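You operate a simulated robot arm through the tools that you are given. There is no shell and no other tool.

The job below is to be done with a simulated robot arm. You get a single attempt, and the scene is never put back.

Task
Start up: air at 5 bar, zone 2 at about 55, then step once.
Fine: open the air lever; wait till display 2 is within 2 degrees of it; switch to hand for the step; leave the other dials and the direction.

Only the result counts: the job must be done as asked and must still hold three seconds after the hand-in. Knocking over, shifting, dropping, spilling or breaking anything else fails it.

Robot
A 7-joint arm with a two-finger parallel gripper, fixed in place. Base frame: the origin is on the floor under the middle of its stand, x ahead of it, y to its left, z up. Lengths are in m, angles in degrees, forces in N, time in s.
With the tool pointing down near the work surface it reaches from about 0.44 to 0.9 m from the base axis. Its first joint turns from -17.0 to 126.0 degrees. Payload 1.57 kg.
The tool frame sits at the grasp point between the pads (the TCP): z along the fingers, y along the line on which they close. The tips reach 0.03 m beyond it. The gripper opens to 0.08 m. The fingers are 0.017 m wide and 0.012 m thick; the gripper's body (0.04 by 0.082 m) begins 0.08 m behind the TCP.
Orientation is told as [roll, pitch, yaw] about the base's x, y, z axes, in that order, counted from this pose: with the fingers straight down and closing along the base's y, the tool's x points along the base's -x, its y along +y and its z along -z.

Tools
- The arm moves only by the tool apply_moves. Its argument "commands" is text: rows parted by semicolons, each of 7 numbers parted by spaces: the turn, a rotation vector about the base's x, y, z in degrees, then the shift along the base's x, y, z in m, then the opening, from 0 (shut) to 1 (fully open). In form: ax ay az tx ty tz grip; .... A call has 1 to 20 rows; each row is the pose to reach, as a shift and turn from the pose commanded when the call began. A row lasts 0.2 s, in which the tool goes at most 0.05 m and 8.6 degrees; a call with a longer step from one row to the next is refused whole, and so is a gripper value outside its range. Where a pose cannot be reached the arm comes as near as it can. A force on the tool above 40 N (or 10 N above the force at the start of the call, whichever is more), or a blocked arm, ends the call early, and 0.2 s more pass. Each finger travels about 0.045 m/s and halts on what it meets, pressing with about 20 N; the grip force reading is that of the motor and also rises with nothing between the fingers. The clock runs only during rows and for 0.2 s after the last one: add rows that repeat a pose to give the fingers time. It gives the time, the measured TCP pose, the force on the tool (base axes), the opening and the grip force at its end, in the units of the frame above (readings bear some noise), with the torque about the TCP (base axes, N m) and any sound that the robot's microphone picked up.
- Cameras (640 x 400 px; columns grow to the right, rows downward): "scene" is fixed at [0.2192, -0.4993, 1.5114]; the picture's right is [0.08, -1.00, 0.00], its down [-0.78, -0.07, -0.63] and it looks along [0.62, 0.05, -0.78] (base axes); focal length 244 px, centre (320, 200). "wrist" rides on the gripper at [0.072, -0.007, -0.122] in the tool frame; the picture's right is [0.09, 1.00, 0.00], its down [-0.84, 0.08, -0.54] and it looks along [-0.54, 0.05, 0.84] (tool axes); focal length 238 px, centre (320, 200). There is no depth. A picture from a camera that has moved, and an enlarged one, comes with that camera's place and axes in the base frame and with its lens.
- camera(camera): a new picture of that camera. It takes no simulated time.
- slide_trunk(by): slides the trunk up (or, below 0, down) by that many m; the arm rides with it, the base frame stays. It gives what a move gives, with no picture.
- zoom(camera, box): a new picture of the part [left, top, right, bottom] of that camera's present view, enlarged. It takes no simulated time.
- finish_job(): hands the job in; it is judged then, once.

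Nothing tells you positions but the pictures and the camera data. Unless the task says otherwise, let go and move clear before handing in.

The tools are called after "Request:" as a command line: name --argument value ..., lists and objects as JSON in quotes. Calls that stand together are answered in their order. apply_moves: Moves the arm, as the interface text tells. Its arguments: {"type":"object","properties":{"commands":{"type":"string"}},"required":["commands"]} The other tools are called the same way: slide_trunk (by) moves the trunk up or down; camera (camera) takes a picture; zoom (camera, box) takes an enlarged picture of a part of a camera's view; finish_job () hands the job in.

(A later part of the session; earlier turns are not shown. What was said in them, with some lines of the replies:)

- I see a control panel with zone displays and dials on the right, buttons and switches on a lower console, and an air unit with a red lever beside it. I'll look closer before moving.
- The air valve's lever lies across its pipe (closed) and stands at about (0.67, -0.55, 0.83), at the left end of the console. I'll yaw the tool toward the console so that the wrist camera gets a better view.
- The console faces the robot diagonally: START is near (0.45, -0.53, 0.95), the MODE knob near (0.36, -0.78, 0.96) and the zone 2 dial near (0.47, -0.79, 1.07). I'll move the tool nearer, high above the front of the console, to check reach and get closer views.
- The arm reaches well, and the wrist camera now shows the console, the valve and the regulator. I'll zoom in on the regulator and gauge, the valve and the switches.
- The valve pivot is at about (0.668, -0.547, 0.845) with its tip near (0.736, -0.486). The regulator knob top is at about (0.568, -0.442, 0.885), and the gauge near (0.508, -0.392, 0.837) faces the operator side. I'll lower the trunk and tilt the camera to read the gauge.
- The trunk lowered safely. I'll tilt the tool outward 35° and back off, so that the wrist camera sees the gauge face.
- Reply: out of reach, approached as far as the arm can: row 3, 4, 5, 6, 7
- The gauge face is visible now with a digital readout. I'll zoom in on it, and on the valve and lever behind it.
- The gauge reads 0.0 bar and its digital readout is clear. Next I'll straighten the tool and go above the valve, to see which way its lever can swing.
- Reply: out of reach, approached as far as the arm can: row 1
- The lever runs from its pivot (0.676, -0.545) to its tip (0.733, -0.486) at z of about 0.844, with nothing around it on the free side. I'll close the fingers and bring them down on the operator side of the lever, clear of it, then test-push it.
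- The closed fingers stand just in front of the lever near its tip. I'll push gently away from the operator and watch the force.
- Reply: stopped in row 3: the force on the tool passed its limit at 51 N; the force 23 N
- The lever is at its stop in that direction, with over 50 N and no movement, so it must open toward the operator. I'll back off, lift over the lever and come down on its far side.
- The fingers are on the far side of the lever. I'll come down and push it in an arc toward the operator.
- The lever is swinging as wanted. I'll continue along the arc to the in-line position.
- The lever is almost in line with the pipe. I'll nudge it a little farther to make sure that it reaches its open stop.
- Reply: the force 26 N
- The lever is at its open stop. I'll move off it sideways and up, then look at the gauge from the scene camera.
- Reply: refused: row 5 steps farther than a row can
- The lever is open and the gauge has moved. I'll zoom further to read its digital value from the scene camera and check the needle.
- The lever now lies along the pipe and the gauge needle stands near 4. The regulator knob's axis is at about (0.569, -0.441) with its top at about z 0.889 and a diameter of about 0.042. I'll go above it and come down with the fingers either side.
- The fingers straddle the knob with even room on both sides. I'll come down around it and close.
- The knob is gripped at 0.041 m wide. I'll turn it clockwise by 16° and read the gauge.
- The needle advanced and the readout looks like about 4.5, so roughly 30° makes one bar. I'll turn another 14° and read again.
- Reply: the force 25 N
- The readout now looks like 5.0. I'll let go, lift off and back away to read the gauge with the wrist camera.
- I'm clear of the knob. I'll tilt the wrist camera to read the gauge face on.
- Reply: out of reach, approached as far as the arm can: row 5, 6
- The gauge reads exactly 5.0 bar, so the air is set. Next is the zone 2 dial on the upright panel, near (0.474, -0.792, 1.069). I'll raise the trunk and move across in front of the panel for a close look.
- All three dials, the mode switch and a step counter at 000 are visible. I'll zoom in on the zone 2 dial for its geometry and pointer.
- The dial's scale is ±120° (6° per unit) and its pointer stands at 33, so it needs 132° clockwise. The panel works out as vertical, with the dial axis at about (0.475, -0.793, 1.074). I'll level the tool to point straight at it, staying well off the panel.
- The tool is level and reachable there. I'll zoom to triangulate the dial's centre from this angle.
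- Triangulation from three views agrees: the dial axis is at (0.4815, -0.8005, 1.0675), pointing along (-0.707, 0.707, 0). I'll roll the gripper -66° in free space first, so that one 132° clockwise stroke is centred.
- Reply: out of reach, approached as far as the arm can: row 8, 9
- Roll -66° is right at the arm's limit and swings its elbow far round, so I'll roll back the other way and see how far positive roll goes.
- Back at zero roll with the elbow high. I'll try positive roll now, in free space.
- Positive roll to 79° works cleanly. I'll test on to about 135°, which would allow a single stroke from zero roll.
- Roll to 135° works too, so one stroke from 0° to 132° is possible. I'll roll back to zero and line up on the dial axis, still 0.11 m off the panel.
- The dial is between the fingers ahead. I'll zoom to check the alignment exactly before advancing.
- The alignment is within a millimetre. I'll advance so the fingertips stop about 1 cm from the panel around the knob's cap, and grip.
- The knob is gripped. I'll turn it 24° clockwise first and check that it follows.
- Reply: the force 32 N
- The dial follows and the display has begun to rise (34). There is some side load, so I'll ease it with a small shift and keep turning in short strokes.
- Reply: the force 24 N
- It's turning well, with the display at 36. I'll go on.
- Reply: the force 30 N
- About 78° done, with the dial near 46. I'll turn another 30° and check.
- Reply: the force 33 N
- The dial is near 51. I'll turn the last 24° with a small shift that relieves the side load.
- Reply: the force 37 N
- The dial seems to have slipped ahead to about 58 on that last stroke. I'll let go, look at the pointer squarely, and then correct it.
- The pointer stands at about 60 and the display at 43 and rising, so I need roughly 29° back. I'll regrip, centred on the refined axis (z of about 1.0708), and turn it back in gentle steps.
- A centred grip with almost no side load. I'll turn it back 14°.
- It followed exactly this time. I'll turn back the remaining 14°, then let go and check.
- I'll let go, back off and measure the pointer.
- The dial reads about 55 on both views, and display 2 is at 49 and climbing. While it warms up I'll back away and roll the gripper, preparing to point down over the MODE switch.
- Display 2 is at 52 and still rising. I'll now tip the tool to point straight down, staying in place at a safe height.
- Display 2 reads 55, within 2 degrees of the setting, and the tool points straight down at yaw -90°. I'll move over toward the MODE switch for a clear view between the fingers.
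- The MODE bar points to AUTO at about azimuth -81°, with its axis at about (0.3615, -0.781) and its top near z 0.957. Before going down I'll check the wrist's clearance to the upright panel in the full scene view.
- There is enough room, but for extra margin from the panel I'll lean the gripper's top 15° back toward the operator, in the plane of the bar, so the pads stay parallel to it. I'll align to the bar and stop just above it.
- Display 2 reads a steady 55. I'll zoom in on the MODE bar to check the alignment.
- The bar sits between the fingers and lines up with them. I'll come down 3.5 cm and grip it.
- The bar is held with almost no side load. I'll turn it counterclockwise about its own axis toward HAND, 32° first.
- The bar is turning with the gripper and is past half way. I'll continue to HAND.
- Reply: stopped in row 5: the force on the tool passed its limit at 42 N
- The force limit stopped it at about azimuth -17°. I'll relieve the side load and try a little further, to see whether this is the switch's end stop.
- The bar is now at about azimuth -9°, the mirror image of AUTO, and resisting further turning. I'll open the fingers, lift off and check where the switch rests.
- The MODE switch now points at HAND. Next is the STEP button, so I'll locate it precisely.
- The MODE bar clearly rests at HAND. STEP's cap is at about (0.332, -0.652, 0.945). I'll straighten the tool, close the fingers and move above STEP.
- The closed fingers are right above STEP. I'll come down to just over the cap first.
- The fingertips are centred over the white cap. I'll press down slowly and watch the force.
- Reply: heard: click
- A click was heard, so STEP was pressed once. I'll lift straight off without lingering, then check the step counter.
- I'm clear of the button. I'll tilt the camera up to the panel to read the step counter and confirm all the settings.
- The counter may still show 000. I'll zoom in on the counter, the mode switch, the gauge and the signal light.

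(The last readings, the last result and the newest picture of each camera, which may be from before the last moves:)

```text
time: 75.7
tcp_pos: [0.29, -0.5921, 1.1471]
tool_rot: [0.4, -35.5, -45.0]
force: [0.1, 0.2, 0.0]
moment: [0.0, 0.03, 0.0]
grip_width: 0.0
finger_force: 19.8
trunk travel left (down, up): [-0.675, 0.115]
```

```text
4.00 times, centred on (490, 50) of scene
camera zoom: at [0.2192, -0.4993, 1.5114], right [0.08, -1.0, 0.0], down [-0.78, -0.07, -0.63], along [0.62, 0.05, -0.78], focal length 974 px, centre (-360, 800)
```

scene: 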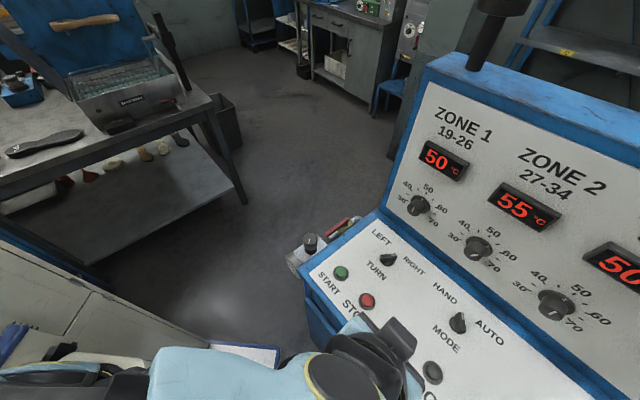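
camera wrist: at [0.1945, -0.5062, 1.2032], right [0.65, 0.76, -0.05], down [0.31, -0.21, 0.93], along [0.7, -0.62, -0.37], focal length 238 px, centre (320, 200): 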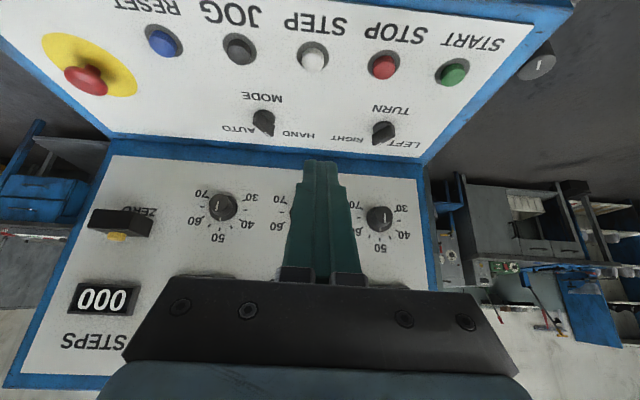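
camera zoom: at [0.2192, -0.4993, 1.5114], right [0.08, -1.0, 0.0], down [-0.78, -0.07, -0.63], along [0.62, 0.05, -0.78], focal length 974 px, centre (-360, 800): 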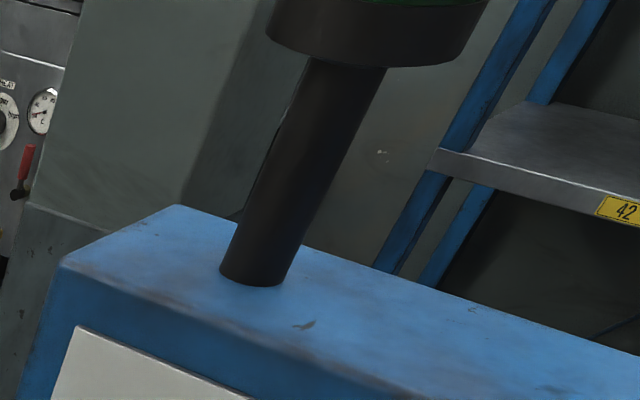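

The air reads 5.0, display 2 reads 55 and the MODE bar is turned to the HAND side, but the counter still reads 000. I'll wait a moment and look again before deciding anything.

Request:
apply_moves --commands "0 0 0 0 0 0 0; 0 0 0 0 0 0 0; 0 0 0 0 0 0 0; 0 0 0 0 0 0 0; 0 0 0 0 0 0 0; 0 0 0 0 0 0 0; 0 0 0 0 0 0 0; 0 0 0 0 0 0 0"

Request:
camera --camera "wrist"

Request:
zoom --camera "wrist" --box '[220, 80, 300, 160]'

Request:
zoom --camera "wrist" --box '[280, 20, 350, 90]'

```text
time: 77.5
tcp_pos: [0.2911, -0.5912, 1.1457]
tool_rot: [0.5, -35.4, -44.9]
force: [-0.7, -0.5, -0.7]
moment: [-0.02, -0.02, -0.05]
grip_width: 0.0
finger_force: 19.6
trunk travel left (down, up): [-0.675, 0.115]
```

```text
taken
camera wrist: at [0.1944, -0.5061, 1.2033], right [0.65, 0.76, -0.05], down [0.31, -0.21, 0.93], along [0.7, -0.62, -0.37], focal length 238 px, centre (320, 200)
```

wrist: 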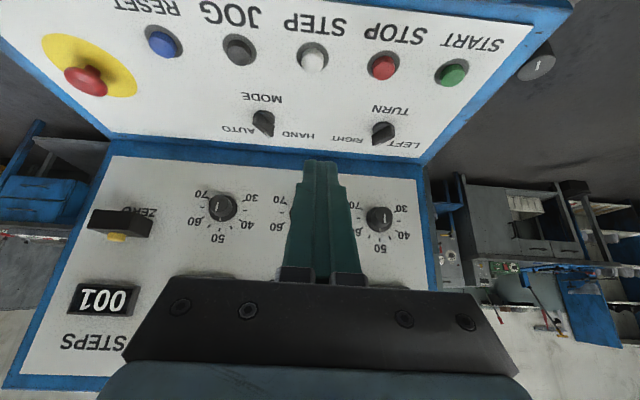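

```text
5.00 times, centred on (260, 120) of wrist
camera zoom: at [0.1944, -0.5061, 1.2033], right [0.65, 0.76, -0.05], down [0.31, -0.21, 0.93], along [0.7, -0.62, -0.37], focal length 1192 px, centre (620, 600)
```

zoom: 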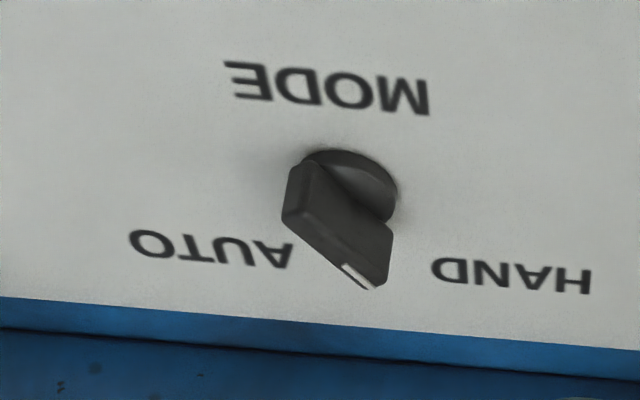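

```text
5.71 times, centred on (315, 55) of wrist
camera zoom: at [0.1944, -0.5061, 1.2033], right [0.65, 0.76, -0.05], down [0.31, -0.21, 0.93], along [0.7, -0.62, -0.37], focal length 1362 px, centre (349, 1029)
```

zoom: 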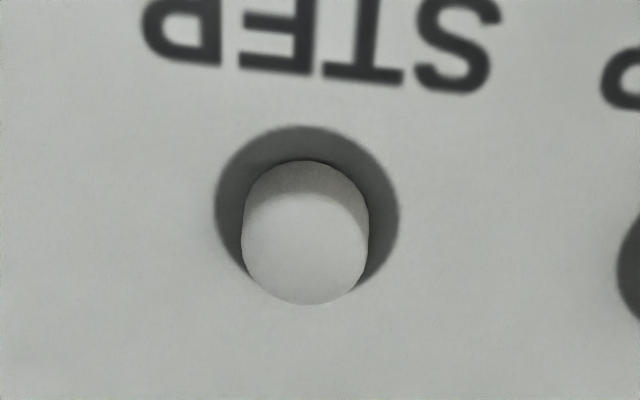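

The counter now reads 001, so exactly one step was made. The air lever is open at 5.0 bar, zone 2 is set and reading 55, MODE is at HAND, and the other dials and the direction are untouched. The arm is clear, so I'm handing in.

Request:
finish_job

```text
The job is handed in.
```

The start-up is done and I've handed the job in. I don't have the judge's result.

- **Air:** the lever is open, and the gauge reads 5.0 bar.
- **Zone 2:** the dial is at about 55. Display 2 was reading 55 before I switched to hand, and it still read 55 at the last check. While turning the dial it slipped past, to about 60 for a few seconds, and I turned it back; the display was still only in the 40s then.
- **Step:** MODE is at HAND, and I pressed STEP once. The counter stayed at 000 for a few seconds, then went to 001.
- **Left alone:** I didn't touch the zone 1 and zone 3 dials, which both still show 50, or the TURN direction.

The air lever was already at its stop the first way I pushed it, and the push reached about 51 N before it cut out. Nothing moved, and the lever then opened normally the other way.
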